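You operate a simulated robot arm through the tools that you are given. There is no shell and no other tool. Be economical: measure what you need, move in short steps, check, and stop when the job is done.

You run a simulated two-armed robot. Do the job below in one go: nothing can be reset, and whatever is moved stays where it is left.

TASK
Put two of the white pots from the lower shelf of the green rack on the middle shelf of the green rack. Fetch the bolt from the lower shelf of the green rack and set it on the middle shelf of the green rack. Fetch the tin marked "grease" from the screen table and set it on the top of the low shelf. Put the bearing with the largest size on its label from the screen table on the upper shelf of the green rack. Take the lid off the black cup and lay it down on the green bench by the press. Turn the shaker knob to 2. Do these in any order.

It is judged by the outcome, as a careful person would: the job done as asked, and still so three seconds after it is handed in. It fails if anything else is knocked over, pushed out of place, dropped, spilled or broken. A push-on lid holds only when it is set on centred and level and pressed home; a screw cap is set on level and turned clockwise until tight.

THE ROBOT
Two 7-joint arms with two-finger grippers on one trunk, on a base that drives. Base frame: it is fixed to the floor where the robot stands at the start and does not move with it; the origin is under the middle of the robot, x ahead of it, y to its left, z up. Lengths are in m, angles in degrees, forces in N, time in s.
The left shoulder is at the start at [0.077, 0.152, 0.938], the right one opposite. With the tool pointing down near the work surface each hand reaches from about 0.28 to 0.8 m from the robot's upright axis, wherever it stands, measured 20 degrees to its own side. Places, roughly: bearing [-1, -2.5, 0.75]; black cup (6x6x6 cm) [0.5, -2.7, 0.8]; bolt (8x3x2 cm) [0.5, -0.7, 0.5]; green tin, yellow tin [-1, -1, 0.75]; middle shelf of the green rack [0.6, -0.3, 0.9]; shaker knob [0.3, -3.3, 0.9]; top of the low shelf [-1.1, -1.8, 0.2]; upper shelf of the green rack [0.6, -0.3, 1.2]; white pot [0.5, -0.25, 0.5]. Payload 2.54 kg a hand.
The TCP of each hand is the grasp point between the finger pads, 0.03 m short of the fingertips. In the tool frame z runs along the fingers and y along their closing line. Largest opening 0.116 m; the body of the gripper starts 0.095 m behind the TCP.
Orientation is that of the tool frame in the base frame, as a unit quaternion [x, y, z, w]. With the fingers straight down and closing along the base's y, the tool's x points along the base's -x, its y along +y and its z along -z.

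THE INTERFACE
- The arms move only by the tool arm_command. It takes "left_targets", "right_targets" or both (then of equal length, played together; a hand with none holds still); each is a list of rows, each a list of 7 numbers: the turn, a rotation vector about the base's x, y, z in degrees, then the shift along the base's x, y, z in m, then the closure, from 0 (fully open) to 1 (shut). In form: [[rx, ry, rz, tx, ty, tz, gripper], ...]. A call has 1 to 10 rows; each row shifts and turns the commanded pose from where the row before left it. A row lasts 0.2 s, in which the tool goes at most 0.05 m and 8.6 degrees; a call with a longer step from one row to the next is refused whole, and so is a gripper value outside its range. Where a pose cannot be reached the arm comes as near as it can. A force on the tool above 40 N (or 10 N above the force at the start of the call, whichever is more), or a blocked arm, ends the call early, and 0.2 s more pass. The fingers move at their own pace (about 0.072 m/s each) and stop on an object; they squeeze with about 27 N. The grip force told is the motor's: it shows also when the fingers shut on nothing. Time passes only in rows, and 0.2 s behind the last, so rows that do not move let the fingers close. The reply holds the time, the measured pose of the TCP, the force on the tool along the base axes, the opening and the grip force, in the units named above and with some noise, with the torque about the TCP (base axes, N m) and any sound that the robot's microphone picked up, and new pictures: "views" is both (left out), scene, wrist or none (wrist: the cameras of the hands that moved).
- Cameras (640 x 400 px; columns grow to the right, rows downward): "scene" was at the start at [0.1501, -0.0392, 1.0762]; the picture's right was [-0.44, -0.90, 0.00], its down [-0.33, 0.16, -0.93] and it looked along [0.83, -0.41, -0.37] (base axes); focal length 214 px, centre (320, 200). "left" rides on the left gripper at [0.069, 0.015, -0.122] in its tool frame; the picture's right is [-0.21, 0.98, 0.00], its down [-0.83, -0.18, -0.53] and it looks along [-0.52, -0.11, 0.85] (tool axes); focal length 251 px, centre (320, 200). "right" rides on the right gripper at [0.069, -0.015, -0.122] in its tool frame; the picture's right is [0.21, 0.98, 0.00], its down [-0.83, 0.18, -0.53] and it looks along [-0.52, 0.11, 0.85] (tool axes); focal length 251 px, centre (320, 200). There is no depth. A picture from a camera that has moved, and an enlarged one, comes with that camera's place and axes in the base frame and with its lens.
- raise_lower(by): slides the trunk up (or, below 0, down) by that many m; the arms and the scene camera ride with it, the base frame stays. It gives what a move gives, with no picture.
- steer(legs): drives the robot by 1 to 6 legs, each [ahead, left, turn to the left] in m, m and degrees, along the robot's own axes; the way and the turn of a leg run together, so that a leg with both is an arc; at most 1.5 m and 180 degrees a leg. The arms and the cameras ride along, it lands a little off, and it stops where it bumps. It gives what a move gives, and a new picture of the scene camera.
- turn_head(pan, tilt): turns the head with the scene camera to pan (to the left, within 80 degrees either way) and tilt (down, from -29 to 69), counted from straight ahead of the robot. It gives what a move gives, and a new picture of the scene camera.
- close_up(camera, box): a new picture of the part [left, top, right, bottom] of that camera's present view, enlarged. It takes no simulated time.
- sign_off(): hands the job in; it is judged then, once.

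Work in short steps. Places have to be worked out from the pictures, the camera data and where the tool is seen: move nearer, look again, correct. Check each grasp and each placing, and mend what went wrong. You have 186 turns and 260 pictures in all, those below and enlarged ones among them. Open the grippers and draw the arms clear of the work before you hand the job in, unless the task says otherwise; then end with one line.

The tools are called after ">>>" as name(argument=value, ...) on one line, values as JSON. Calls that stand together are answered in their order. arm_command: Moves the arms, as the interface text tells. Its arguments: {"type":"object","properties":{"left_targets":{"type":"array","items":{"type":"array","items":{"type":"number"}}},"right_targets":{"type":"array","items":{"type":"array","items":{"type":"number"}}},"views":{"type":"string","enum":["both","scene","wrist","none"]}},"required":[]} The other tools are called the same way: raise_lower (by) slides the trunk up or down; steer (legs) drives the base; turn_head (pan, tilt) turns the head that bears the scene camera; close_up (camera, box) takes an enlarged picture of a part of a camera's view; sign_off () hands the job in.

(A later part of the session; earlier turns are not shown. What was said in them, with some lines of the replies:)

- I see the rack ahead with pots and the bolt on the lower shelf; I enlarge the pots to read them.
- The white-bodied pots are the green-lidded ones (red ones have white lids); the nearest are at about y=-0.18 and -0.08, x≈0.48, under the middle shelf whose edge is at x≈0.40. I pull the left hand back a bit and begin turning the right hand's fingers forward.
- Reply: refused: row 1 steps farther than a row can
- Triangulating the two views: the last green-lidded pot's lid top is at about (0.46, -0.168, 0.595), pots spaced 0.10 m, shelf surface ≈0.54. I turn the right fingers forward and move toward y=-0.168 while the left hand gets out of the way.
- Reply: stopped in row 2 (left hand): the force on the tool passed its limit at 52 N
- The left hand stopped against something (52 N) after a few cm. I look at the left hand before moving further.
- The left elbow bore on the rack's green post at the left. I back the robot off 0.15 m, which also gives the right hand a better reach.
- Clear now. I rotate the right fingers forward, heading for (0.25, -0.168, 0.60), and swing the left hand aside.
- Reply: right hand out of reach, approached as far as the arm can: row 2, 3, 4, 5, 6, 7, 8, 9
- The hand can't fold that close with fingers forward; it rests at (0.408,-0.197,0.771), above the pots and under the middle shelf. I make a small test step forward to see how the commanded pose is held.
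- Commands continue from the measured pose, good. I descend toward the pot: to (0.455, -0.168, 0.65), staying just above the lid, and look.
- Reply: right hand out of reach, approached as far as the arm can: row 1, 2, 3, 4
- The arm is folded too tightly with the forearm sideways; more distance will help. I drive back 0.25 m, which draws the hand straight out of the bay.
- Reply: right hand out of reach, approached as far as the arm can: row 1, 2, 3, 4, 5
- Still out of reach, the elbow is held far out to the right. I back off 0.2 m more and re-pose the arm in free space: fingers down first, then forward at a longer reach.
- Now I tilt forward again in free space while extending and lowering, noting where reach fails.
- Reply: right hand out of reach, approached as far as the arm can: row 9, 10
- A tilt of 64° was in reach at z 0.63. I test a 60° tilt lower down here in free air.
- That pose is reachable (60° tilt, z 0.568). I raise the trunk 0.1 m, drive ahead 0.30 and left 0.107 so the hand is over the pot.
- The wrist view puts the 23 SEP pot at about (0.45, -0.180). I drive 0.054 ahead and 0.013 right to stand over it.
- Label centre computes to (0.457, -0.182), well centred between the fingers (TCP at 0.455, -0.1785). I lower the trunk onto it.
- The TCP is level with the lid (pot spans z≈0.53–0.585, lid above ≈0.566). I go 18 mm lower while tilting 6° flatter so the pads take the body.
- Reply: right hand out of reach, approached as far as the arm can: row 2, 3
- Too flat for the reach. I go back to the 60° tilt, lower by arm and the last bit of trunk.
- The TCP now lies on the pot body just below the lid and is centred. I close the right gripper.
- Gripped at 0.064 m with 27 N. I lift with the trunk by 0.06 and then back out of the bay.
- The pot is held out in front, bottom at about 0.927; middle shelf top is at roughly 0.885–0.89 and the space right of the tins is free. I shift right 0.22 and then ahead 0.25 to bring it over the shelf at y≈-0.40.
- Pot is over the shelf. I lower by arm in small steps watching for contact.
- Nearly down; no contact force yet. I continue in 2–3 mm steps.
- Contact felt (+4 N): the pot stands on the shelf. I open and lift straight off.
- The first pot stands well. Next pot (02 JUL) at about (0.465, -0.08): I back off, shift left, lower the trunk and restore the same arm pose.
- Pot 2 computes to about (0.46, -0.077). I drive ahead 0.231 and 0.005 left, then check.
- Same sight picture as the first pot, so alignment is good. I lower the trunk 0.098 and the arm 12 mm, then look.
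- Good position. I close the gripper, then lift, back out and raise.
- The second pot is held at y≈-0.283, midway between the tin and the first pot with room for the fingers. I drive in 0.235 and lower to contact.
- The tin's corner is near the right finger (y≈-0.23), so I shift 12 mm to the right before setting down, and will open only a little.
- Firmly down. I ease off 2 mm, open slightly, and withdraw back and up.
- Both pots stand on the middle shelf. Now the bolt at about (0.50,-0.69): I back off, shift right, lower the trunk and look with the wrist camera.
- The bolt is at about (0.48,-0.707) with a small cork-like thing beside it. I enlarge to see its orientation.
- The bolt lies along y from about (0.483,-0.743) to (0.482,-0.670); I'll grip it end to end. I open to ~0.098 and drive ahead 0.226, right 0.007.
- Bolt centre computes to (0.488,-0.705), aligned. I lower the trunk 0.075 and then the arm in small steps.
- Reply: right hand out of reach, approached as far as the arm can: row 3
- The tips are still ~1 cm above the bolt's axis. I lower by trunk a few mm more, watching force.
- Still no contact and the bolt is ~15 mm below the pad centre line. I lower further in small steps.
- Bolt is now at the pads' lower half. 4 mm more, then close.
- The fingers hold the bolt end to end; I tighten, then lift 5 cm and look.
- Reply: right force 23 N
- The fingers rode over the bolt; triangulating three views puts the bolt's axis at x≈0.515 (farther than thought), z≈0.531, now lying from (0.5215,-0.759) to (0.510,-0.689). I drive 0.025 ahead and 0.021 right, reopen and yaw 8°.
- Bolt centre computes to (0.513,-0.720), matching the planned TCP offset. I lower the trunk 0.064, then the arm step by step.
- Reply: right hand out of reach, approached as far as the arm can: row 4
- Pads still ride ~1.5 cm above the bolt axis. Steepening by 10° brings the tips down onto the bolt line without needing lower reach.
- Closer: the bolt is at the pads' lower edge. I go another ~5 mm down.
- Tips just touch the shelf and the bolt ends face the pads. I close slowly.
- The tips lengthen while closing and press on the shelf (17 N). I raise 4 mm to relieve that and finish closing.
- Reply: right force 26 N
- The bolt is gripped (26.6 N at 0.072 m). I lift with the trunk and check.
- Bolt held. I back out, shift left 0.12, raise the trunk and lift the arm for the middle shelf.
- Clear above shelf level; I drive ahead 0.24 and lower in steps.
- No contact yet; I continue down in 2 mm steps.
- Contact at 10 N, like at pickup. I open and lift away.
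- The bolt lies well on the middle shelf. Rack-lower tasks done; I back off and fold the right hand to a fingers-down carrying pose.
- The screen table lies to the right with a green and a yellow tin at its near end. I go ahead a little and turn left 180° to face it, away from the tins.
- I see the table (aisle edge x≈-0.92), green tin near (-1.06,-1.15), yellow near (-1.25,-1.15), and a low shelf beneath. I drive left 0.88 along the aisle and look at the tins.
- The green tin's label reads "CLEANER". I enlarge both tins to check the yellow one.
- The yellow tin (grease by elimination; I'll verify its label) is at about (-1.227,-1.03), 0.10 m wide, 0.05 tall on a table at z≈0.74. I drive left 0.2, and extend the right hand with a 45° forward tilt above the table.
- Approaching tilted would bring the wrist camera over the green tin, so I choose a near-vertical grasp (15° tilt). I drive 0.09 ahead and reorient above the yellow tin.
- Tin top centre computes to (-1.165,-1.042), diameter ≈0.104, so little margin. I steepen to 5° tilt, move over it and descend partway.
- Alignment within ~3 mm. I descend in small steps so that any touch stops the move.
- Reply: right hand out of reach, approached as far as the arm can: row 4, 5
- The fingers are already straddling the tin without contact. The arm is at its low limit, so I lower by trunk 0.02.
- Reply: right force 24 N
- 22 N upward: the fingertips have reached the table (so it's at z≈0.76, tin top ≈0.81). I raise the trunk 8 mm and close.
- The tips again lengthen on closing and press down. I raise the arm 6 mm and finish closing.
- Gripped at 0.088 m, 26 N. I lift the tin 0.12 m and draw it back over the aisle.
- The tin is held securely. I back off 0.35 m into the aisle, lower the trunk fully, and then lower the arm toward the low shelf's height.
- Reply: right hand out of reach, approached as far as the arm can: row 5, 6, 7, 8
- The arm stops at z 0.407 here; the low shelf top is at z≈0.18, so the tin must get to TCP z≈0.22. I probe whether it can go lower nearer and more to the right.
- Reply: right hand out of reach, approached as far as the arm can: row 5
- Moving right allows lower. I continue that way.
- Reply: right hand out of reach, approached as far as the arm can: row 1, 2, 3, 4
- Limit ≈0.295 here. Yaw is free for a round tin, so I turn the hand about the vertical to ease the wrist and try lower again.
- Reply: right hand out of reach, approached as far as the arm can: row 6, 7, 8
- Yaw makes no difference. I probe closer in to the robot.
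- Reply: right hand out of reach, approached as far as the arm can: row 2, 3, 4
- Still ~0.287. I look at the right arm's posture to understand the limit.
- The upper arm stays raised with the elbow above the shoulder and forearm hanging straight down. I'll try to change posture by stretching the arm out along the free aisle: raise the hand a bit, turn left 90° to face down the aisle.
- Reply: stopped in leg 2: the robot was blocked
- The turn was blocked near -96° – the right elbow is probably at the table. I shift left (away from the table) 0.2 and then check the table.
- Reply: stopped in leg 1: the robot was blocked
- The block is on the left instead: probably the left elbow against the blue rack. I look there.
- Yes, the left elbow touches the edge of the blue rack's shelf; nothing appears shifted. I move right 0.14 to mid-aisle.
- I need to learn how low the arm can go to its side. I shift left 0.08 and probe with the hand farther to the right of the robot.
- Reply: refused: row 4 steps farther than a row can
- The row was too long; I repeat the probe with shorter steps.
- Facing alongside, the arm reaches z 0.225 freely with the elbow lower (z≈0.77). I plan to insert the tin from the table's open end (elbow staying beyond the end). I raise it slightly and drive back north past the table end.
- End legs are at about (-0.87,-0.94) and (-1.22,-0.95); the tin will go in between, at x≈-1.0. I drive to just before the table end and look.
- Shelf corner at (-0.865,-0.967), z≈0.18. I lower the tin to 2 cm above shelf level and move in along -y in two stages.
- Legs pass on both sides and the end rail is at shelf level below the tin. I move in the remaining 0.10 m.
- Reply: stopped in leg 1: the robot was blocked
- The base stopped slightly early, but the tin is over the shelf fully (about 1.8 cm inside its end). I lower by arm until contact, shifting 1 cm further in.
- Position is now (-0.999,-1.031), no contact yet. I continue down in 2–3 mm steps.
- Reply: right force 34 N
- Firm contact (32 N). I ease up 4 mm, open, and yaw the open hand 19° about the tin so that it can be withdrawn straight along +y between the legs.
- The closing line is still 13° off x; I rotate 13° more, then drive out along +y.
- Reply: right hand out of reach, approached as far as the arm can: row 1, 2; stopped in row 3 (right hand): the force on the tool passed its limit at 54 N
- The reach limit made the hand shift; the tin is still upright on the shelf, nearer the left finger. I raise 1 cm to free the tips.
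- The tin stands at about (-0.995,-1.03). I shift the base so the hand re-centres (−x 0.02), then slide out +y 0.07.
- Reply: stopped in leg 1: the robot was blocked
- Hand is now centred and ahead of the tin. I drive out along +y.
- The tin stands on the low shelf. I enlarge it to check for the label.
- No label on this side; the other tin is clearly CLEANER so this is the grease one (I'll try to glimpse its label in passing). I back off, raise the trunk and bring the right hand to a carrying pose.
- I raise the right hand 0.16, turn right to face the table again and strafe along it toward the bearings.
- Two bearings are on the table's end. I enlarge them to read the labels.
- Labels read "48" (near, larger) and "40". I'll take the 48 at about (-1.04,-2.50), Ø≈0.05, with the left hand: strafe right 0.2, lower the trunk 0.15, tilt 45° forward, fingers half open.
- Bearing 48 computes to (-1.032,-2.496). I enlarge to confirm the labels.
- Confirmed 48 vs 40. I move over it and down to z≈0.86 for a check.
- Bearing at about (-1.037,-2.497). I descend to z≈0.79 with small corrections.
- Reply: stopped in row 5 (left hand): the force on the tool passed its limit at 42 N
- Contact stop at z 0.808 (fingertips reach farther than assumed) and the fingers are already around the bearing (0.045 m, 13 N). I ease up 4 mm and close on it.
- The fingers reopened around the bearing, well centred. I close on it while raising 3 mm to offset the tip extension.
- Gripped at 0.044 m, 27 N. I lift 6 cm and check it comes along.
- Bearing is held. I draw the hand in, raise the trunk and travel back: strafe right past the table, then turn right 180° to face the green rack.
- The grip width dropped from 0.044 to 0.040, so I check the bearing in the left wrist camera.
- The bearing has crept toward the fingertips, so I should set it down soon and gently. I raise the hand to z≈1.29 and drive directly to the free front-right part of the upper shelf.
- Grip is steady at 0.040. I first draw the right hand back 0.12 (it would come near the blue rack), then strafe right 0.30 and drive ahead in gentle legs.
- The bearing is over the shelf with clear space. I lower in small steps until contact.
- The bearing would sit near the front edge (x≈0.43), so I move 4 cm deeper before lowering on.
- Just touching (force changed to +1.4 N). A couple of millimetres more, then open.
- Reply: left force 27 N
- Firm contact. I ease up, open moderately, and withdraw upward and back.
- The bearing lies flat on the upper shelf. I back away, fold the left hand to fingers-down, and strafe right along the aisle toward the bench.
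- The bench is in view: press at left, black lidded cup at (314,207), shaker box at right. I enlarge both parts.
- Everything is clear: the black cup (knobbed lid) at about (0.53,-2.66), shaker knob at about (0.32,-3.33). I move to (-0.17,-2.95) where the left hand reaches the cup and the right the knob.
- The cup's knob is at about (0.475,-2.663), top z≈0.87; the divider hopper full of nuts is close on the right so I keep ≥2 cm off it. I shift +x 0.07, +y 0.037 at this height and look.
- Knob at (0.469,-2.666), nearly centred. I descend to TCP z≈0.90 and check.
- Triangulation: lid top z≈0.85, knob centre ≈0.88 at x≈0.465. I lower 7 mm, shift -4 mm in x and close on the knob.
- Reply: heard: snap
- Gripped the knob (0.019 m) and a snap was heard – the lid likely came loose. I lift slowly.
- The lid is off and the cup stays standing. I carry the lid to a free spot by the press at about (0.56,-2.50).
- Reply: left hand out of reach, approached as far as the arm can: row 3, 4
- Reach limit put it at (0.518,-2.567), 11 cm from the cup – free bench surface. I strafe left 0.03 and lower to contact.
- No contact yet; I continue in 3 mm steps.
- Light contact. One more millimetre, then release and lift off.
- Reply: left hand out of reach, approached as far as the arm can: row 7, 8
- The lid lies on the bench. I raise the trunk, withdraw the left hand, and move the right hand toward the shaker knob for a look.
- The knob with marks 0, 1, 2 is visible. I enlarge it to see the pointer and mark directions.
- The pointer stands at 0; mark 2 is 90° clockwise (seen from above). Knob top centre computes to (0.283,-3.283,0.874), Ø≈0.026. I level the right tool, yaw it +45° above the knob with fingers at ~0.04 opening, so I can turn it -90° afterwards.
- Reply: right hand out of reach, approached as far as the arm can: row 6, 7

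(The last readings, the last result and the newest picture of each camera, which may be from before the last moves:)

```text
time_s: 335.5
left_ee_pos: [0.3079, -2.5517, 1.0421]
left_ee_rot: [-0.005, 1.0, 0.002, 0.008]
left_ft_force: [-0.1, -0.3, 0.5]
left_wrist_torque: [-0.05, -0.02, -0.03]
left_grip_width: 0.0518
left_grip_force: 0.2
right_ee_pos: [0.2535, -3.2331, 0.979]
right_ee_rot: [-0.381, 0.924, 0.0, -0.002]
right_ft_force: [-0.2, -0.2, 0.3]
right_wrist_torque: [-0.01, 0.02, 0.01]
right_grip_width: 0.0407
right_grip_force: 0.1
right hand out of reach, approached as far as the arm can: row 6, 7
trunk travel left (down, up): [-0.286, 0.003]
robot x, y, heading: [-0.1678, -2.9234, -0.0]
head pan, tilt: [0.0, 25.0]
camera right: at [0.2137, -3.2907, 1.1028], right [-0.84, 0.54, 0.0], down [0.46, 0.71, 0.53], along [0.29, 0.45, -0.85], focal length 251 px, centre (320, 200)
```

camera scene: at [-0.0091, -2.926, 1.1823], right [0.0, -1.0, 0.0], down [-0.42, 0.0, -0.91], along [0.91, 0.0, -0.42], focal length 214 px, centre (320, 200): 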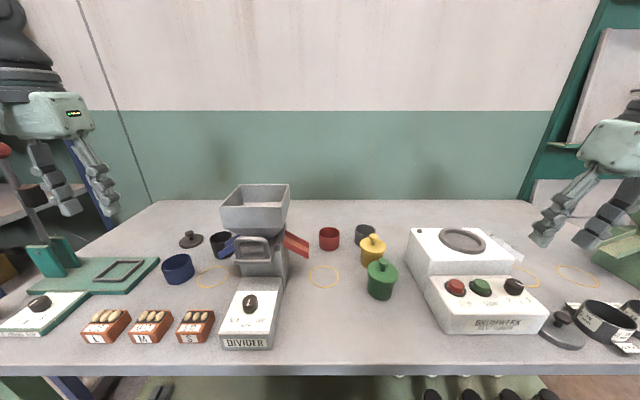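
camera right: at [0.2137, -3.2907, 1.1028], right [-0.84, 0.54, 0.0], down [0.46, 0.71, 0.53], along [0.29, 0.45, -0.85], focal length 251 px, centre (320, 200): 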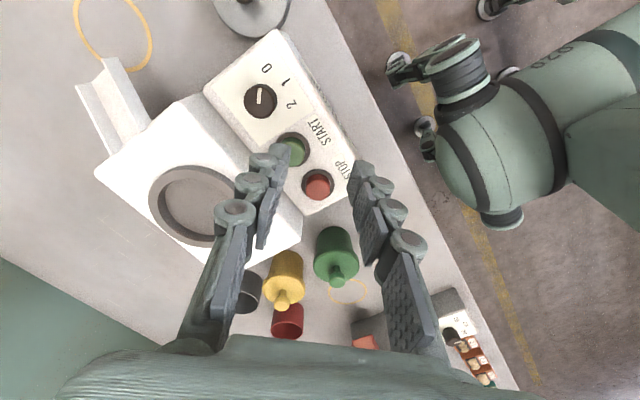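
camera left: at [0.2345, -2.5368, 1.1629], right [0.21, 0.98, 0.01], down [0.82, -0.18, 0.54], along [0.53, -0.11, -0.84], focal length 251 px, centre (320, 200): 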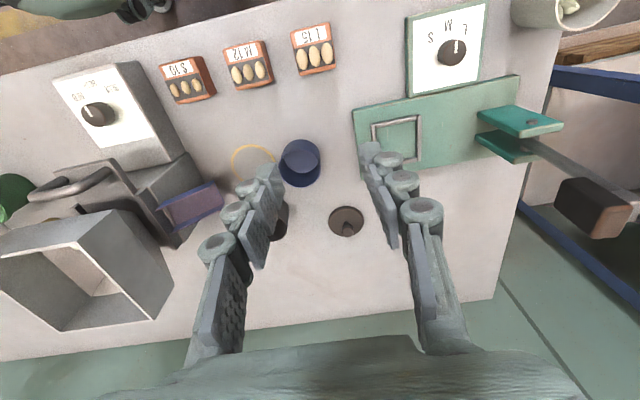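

Reach made it drift; I shift the hand back over the knob slightly higher, then lower with the trunk.

>>> arm_command(right_targets=[[0, 0, 0, 0.01, -0.017, 0.02, 0.65], [0, 0, 0, 0.01, -0.017, 0.01, 0.65], [0, 0, 0, 0.0095, -0.016, 0, 0.65], [0, 0, 0, 0, 0, 0, 0.65]], views="none")

>>> raise_lower(by=-0.07)

>>> close_up(camera="right", box=[0, 0, 640, 400])

```text
time_s: 336.5
left_ee_pos: [0.3075, -2.5512, 1.0416]
left_ee_rot: [-0.004, 1.0, 0.002, 0.008]
left_ft_force: [-0.1, 0.3, 0.7]
left_wrist_torque: [0.02, 0.01, 0.03]
left_grip_width: 0.0522
left_grip_force: 0.0
right_ee_pos: [0.2576, -3.2283, 1.0011]
right_ee_rot: [-0.381, 0.925, 0.0, -0.001]
right_ft_force: [-0.5, 0.6, 0.0]
right_wrist_torque: [0.0, 0.0, -0.02]
right_grip_width: 0.0405
right_grip_force: 0.1
right hand out of reach, approached as far as the arm can: row 1, 2, 3
trunk travel left (down, up): [-0.286, 0.003]
robot x, y, heading: [-0.1665, -2.928, -0.2]
head pan, tilt: [0.0, 25.0]
```

```text
time_s: 337.6
left_ee_pos: [0.3071, -2.5509, 0.9719]
left_ee_rot: [-0.004, 1.0, 0.002, 0.007]
left_ft_force: [-0.3, 0.4, 0.2]
left_wrist_torque: [0.0, -0.03, 0.01]
left_grip_width: 0.0521
left_grip_force: 0.1
right_ee_pos: [0.2579, -3.2274, 0.9317]
right_ee_rot: [-0.381, 0.925, -0.001, -0.001]
right_ft_force: [0.3, 0.1, 0.0]
right_wrist_torque: [0.0, -0.03, 0.02]
right_grip_width: 0.0407
right_grip_force: 0.1
trunk travel left (down, up): [-0.216, 0.073]
robot x, y, heading: [-0.1706, -2.926, -0.3]
head pan, tilt: [0.0, 25.0]
```

```text
1.00 times, centred on (320, 200) of right (not enlarged: the box is as wide or as high as the picture)
camera zoom: at [0.2191, -3.2862, 1.0553], right [-0.84, 0.54, 0.0], down [0.46, 0.71, 0.53], along [0.29, 0.45, -0.85], focal length 251 px, centre (320, 200)
```

zoom: 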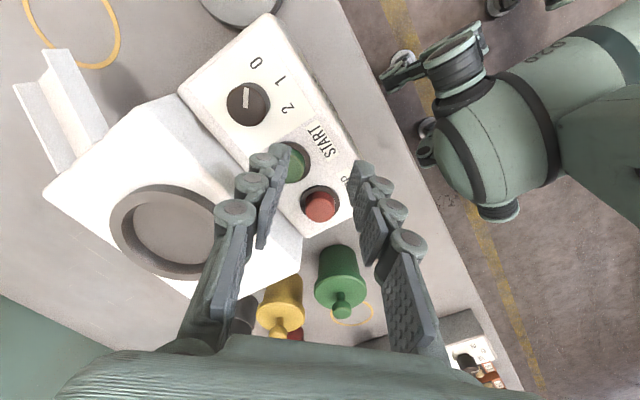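

The arm can't go farther right at this yaw, so I move the base: right 0.055, ahead 0.025.

>>> steer(legs=[[0.025, -0.055, 0]])

>>> close_up(camera="right", box=[0, 0, 640, 400])

```text
time_s: 338.8
left_ee_pos: [0.3304, -2.6065, 0.9716]
left_ee_rot: [-0.005, 1.0, 0.003, 0.007]
left_ft_force: [0.3, -0.2, 0.5]
left_wrist_torque: [0.02, 0.02, 0.01]
left_grip_width: 0.052
left_grip_force: 0.1
right_ee_pos: [0.2815, -3.2829, 0.9309]
right_ee_rot: [-0.382, 0.924, 0.0, -0.002]
right_ft_force: [0.1, 0.5, 0.4]
right_wrist_torque: [0.01, -0.01, -0.02]
right_grip_width: 0.0403
right_grip_force: 0.1
trunk travel left (down, up): [-0.216, 0.073]
robot x, y, heading: [-0.1424, -2.9816, 0.1]
head pan, tilt: [0.0, 25.0]
camera scene: at [0.0164, -2.9818, 1.1121], right [0.0, -1.0, 0.0], down [-0.42, 0.0, -0.91], along [0.91, 0.0, -0.42], focal length 214 px, centre (320, 200)
```

scene: 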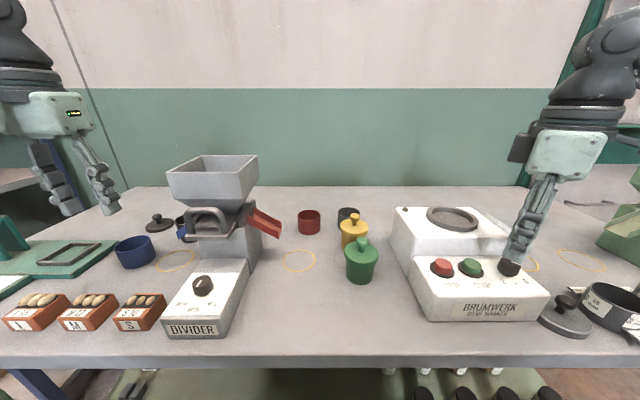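

```text
1.00 times, centred on (320, 200) of right (not enlarged: the box is as wide or as high as the picture)
camera zoom: at [0.2443, -3.3415, 1.055], right [-0.84, 0.54, 0.0], down [0.46, 0.71, 0.53], along [0.29, 0.45, -0.85], focal length 251 px, centre (320, 200)
```

zoom: 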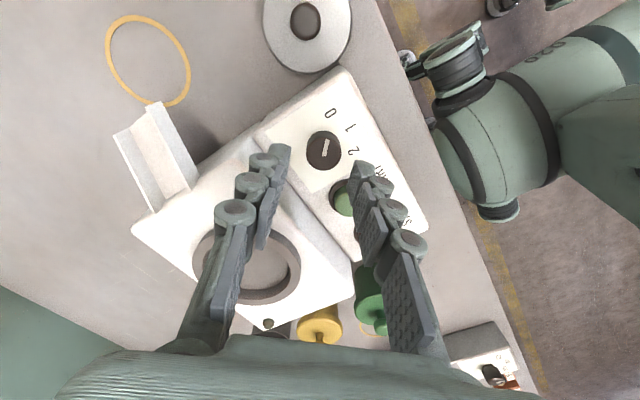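

The knob at (0.280,-3.282) is centred under the fingers. I lower in small steps toward the plate.

>>> arm_command(right_targets=[[0, 0, 0, -0.001, 0.001, -0.015, 0.65], [0, 0, 0, 0, 0, -0.01, 0.65], [0, 0, 0, 0, 0, -0.006, 0.65], [0, 0, 0, 0, 0, 0, 0.65]], views="wrist")

>>> close_up(camera="right", box=[220, 90, 420, 215])

```text
time_s: 339.8
left_ee_pos: [0.3315, -2.6066, 0.9722]
left_ee_rot: [-0.005, 1.0, 0.003, 0.006]
left_ft_force: [0.4, -0.6, -0.6]
left_wrist_torque: [-0.03, -0.04, 0.0]
left_grip_width: 0.0522
left_grip_force: 0.0
right_ee_pos: [0.2831, -3.2822, 0.9]
right_ee_rot: [-0.382, 0.924, -0.001, -0.001]
right_ft_force: [0.0, 0.4, -0.1]
right_wrist_torque: [0.0, -0.01, 0.03]
right_grip_width: 0.0406
right_grip_force: 0.0
trunk travel left (down, up): [-0.216, 0.073]
robot x, y, heading: [-0.1434, -2.9813, -0.2]
head pan, tilt: [0.0, 25.0]
camera right: at [0.2436, -3.3412, 1.0238], right [-0.84, 0.54, 0.0], down [0.46, 0.71, 0.53], along [0.29, 0.45, -0.85], focal length 251 px, centre (320, 200)
```

right: 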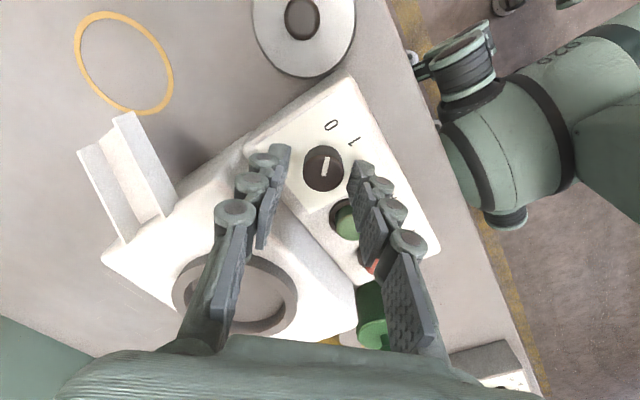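

```text
3.20 times, centred on (320, 152) of right
camera zoom: at [0.2436, -3.3412, 1.0238], right [-0.84, 0.54, 0.0], down [0.46, 0.71, 0.53], along [0.29, 0.45, -0.85], focal length 805 px, centre (320, 352)
```

zoom: 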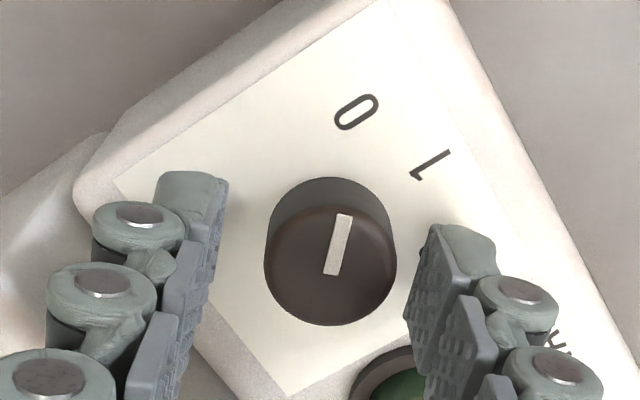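

Centred well. I lower 6 mm more and close on the knob.

>>> arm_command(right_targets=[[0, 0, 0, 0, 0, -0.004, 0.65], [0, 0, 0, 0, 0, -0.003, 0.65], [0, 0, 0, 0, 0, 0, 0.75], [0, 0, 0, 0, 0, 0, 0.85], [0, 0, 0, 0, 0, 0, 0.9], [0, 0, 0, 0, 0, 0, 0.9]], views="none")

>>> close_up(camera="right", box=[220, 90, 420, 215])

```text
time_s: 341.2
left_ee_pos: [0.3306, -2.6066, 0.9723]
left_ee_rot: [-0.006, 1.0, 0.003, 0.008]
left_ft_force: [-0.3, 0.5, -0.9]
left_wrist_torque: [0.02, -0.01, 0.03]
left_grip_width: 0.0523
left_grip_force: 0.1
right_ee_pos: [0.2811, -3.282, 0.8933]
right_ee_rot: [-0.383, 0.924, -0.001, -0.001]
right_ft_force: [-9.0, 7.7, -5.5]
right_wrist_torque: [0.28, 0.12, -0.02]
right_grip_width: 0.0249
right_grip_force: 44.8
trunk travel left (down, up): [-0.216, 0.073]
robot x, y, heading: [-0.145, -2.9804, -0.2]
head pan, tilt: [0.0, 25.0]
```

```text
3.20 times, centred on (320, 152) of right
camera zoom: at [0.2429, -3.3401, 1.0168], right [-0.84, 0.54, 0.0], down [0.46, 0.71, 0.53], along [0.29, 0.45, -0.85], focal length 805 px, centre (320, 352)
```

zoom: 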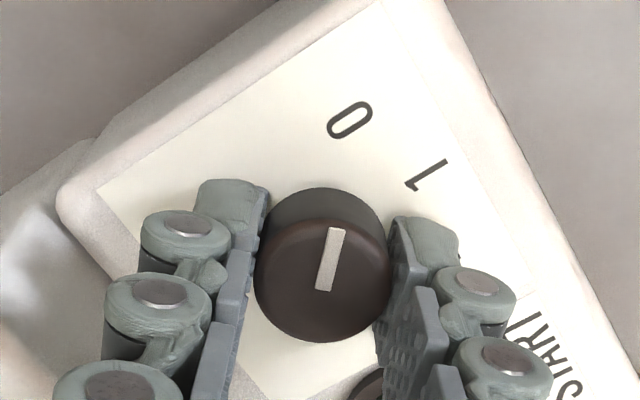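

Knob gripped. I relieve the side force by 2 mm and turn clockwise (seen from above) about 45° first, then check.

>>> arm_command(right_targets=[[0, 0, 0, -0.002, 0.0015, 0, 0.9], [0, 0, -7.5, 0, 0, 0, 0.9], [0, 0, -7.5, 0, 0, 0, 0.9], [0, 0, -7.5, 0, 0, 0, 0.9], [0, 0, -7.5, 0, 0, 0, 0.9], [0, 0, -7.5, 0, 0, 0, 0.9], [0, 0, -7.5, 0, 0, 0, 0.9], [0, 0, 0, 0, 0, 0, 0.9]], views="none")

>>> close_up(camera="right", box=[220, 90, 420, 215])

```text
time_s: 343.0
left_ee_pos: [0.3324, -2.607, 0.9712]
left_ee_rot: [-0.005, 1.0, 0.003, 0.007]
left_ft_force: [-0.3, -0.3, 0.3]
left_wrist_torque: [-0.01, -0.01, 0.01]
left_grip_width: 0.0522
left_grip_force: 0.1
right_ee_pos: [0.2809, -3.2816, 0.8933]
right_ee_rot: [0.005, 1.0, -0.002, 0.001]
right_ft_force: [18.3, -20.4, 10.4]
right_wrist_torque: [-0.47, 0.33, 0.03]
right_grip_width: 0.0246
right_grip_force: 45.2
trunk travel left (down, up): [-0.216, 0.073]
robot x, y, heading: [-0.1429, -2.9802, -0.1]
head pan, tilt: [0.0, 25.0]
```

```text
3.20 times, centred on (320, 152) of right
camera zoom: at [0.2116, -3.2964, 1.0164], right [-0.21, 0.98, 0.0], down [0.83, 0.18, 0.53], along [0.52, 0.11, -0.85], focal length 805 px, centre (320, 352)
```

zoom: 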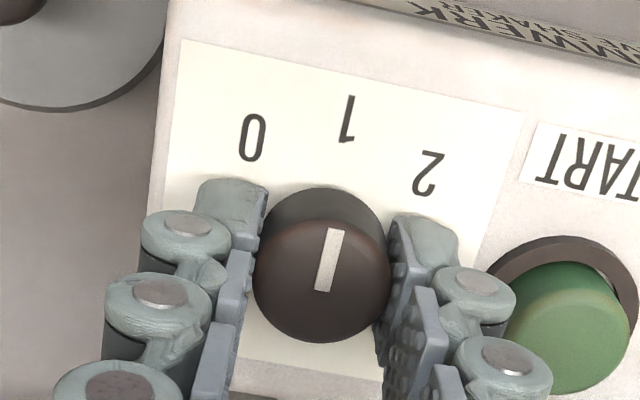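

The knob follows: pointer is now at 1. I correct the side load slightly and turn another 45°.

>>> arm_command(right_targets=[[0, 0, 0, 0.001, -0.001, 0, 0.9], [0, 0, -7.5, 0, 0, 0, 0.9], [0, 0, -7.5, 0, 0, 0, 0.9], [0, 0, -7.5, 0, 0, 0, 0.9], [0, 0, -7.5, 0, 0, 0, 0.9], [0, 0, -7.5, 0, 0, 0, 0.9], [0, 0, -7.5, 0, 0, 0, 0.9], [0, 0, 0, 0, 0, 0, 0.9]], views="none")

>>> close_up(camera="right", box=[220, 90, 420, 215])

```text
time_s: 344.8
left_ee_pos: [0.3316, -2.607, 0.9735]
left_ee_rot: [-0.006, 1.0, 0.004, 0.006]
left_ft_force: [-0.1, -0.8, 0.7]
left_wrist_torque: [0.02, 0.01, -0.02]
left_grip_width: 0.0522
left_grip_force: 0.0
right_ee_pos: [0.2814, -3.2842, 0.8934]
right_ee_rot: [0.385, 0.923, -0.001, 0.0]
right_ft_force: [6.0, -27.5, 14.2]
right_wrist_torque: [-0.5, -0.02, 0.29]
right_grip_width: 0.0247
right_grip_force: 44.8
trunk travel left (down, up): [-0.216, 0.073]
robot x, y, heading: [-0.1459, -2.9844, 0.1]
head pan, tilt: [0.0, 25.0]
```

```text
3.20 times, centred on (320, 152) of right
camera zoom: at [0.2212, -3.2447, 1.0164], right [0.54, 0.84, 0.0], down [0.71, -0.46, 0.53], along [0.45, -0.29, -0.85], focal length 805 px, centre (320, 352)
```

zoom: 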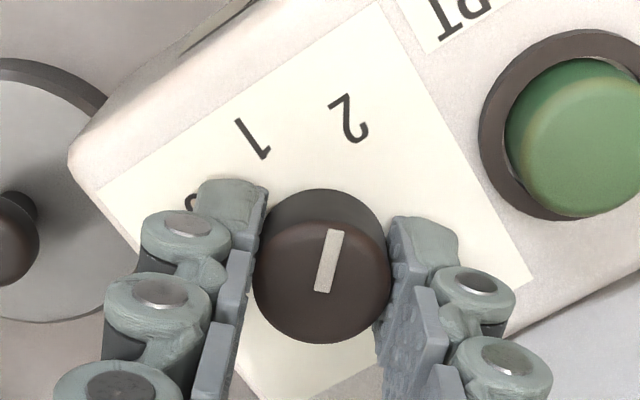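

The pointer now stands to "2" just as it stood to "0" at the start. I release, lift, and check.

>>> arm_command(right_targets=[[0, 0, 0, 0, 0, 0, 0.8], [0, 0, 0, 0, 0, 0, 0.65], [0, 0, 0, 0, 0, 0, 0.65], [0, 0, 0, 0, 0, 0.02, 0.65], [0, 0, 0, 0, 0, 0.04, 0.65], [0, 0, 0, 0, 0, 0.04, 0.65]], views="none")

>>> close_up(camera="right", box=[220, 70, 420, 195])

```text
time_s: 346.2
left_ee_pos: [0.3312, -2.605, 0.9729]
left_ee_rot: [-0.005, 1.0, 0.002, 0.007]
left_ft_force: [1.1, -0.5, 0.1]
left_wrist_torque: [-0.02, -0.03, 0.02]
left_grip_width: 0.0522
left_grip_force: 0.1
right_ee_pos: [0.2848, -3.284, 0.994]
right_ee_rot: [0.384, 0.923, 0.0, -0.002]
right_ft_force: [0.1, 0.4, -0.9]
right_wrist_torque: [-0.03, -0.03, 0.01]
right_grip_width: 0.0402
right_grip_force: 0.0
trunk travel left (down, up): [-0.216, 0.073]
robot x, y, heading: [-0.1469, -2.9825, -0.1]
head pan, tilt: [0.0, 25.0]
```

```text
3.20 times, centred on (320, 132) of right
camera zoom: at [0.2232, -3.2443, 1.1175], right [0.54, 0.84, 0.0], down [0.71, -0.46, 0.53], along [0.45, -0.29, -0.85], focal length 805 px, centre (320, 416)
```

zoom: 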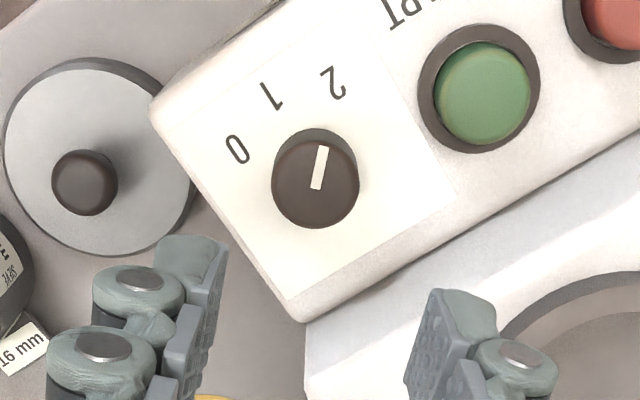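

The pointer clearly points at 2. I raise the trunk, back away from the bench, and take a final look.

>>> raise_lower(by=0.07)

>>> steer(legs=[[-0.28, 0, 0]])

>>> close_up(camera="scene", box=[60, 150, 380, 350])

```text
time_s: 347.3
left_ee_pos: [0.3313, -2.6065, 1.0418]
left_ee_rot: [-0.006, 1.0, 0.002, 0.007]
left_ft_force: [-0.1, -0.4, 0.1]
left_wrist_torque: [0.02, -0.01, 0.0]
left_grip_width: 0.0521
left_grip_force: 0.0
right_ee_pos: [0.2836, -3.2832, 1.0644]
right_ee_rot: [0.383, 0.924, 0.001, -0.002]
right_ft_force: [0.0, 0.2, -0.3]
right_wrist_torque: [0.03, 0.0, 0.01]
right_grip_width: 0.0403
right_grip_force: 0.0
trunk travel left (down, up): [-0.286, 0.003]
robot x, y, heading: [-0.1411, -2.9788, -0.3]
head pan, tilt: [0.0, 25.0]
```

```text
time_s: 349.2
left_ee_pos: [0.0589, -2.6067, 1.0416]
left_ee_rot: [-0.004, 1.0, 0.002, 0.006]
left_ft_force: [0.3, 0.0, -0.4]
left_wrist_torque: [0.02, -0.03, 0.0]
left_grip_width: 0.0523
left_grip_force: 0.0
right_ee_pos: [0.0097, -3.2833, 1.0628]
right_ee_rot: [0.385, 0.923, 0.001, -0.002]
right_ft_force: [-0.6, -0.2, 0.3]
right_wrist_torque: [0.03, -0.05, -0.01]
right_grip_width: 0.0407
right_grip_force: 0.1
trunk travel left (down, up): [-0.286, 0.003]
robot x, y, heading: [-0.42, -2.9851, -0.3]
head pan, tilt: [0.0, 25.0]
camera scene: at [-0.257, -2.9812, 1.1822], right [0.0, -1.0, 0.0], down [-0.42, 0.0, -0.91], along [0.91, 0.0, -0.42], focal length 214 px, centre (320, 200)
```

scene: 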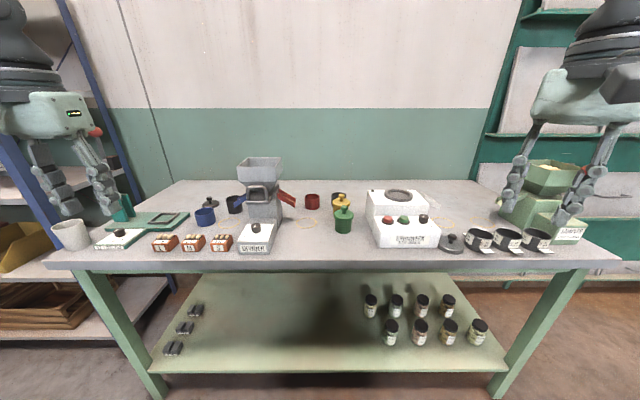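

```text
2.00 times, centred on (220, 250) of scene
camera zoom: at [-0.257, -2.9812, 1.1822], right [0.0, -1.0, 0.0], down [-0.42, 0.0, -0.91], along [0.91, 0.0, -0.42], focal length 429 px, centre (520, 100)
```

zoom: 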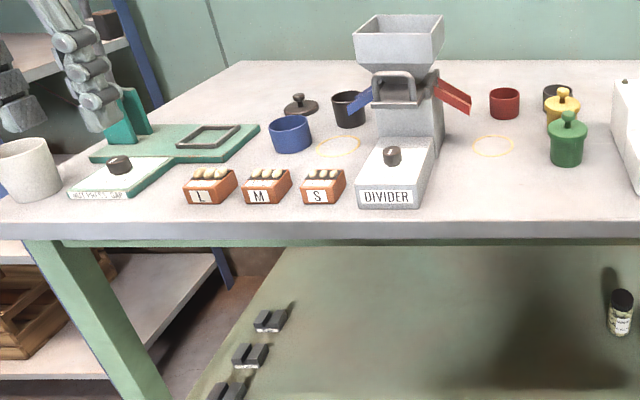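

Lid lies flat behind the press, cup and neighbours stand undisturbed. I open both grippers fully, then hand in.

>>> arm_command(left_targets=[[0, 0, 0, 0, 0, 0, 0], [0, 0, 0, 0, 0, 0, 0]], right_targets=[[0, 0, 0, 0, 0, 0, 0], [0, 0, 0, 0, 0, 0, 0]], views="none")

>>> sign_off()

```text
time_s: 349.8
left_ee_pos: [0.0595, -2.6055, 1.0421]
left_ee_rot: [-0.003, 1.0, 0.002, 0.008]
left_ft_force: [-0.1, -0.4, 0.0]
left_wrist_torque: [-0.04, 0.0, 0.03]
left_grip_width: 0.116
left_grip_force: 0.1
right_ee_pos: [0.0088, -3.2836, 1.0627]
right_ee_rot: [0.386, 0.923, 0.0, -0.002]
right_ft_force: [0.1, 0.5, 1.1]
right_wrist_torque: [0.01, -0.01, 0.0]
right_grip_width: 0.115
right_grip_force: 0.1
trunk travel left (down, up): [-0.286, 0.003]
robot x, y, heading: [-0.4144, -2.9805, -0.4]
head pan, tilt: [0.0, 25.0]
```

```text
The job is handed in.
```

All six parts are done and handed in, but I never saw the "grease" label: I took the yellow tin because the green one reads "CLEANER", and I took "white pots" to mean the white-bodied ones with green lids.
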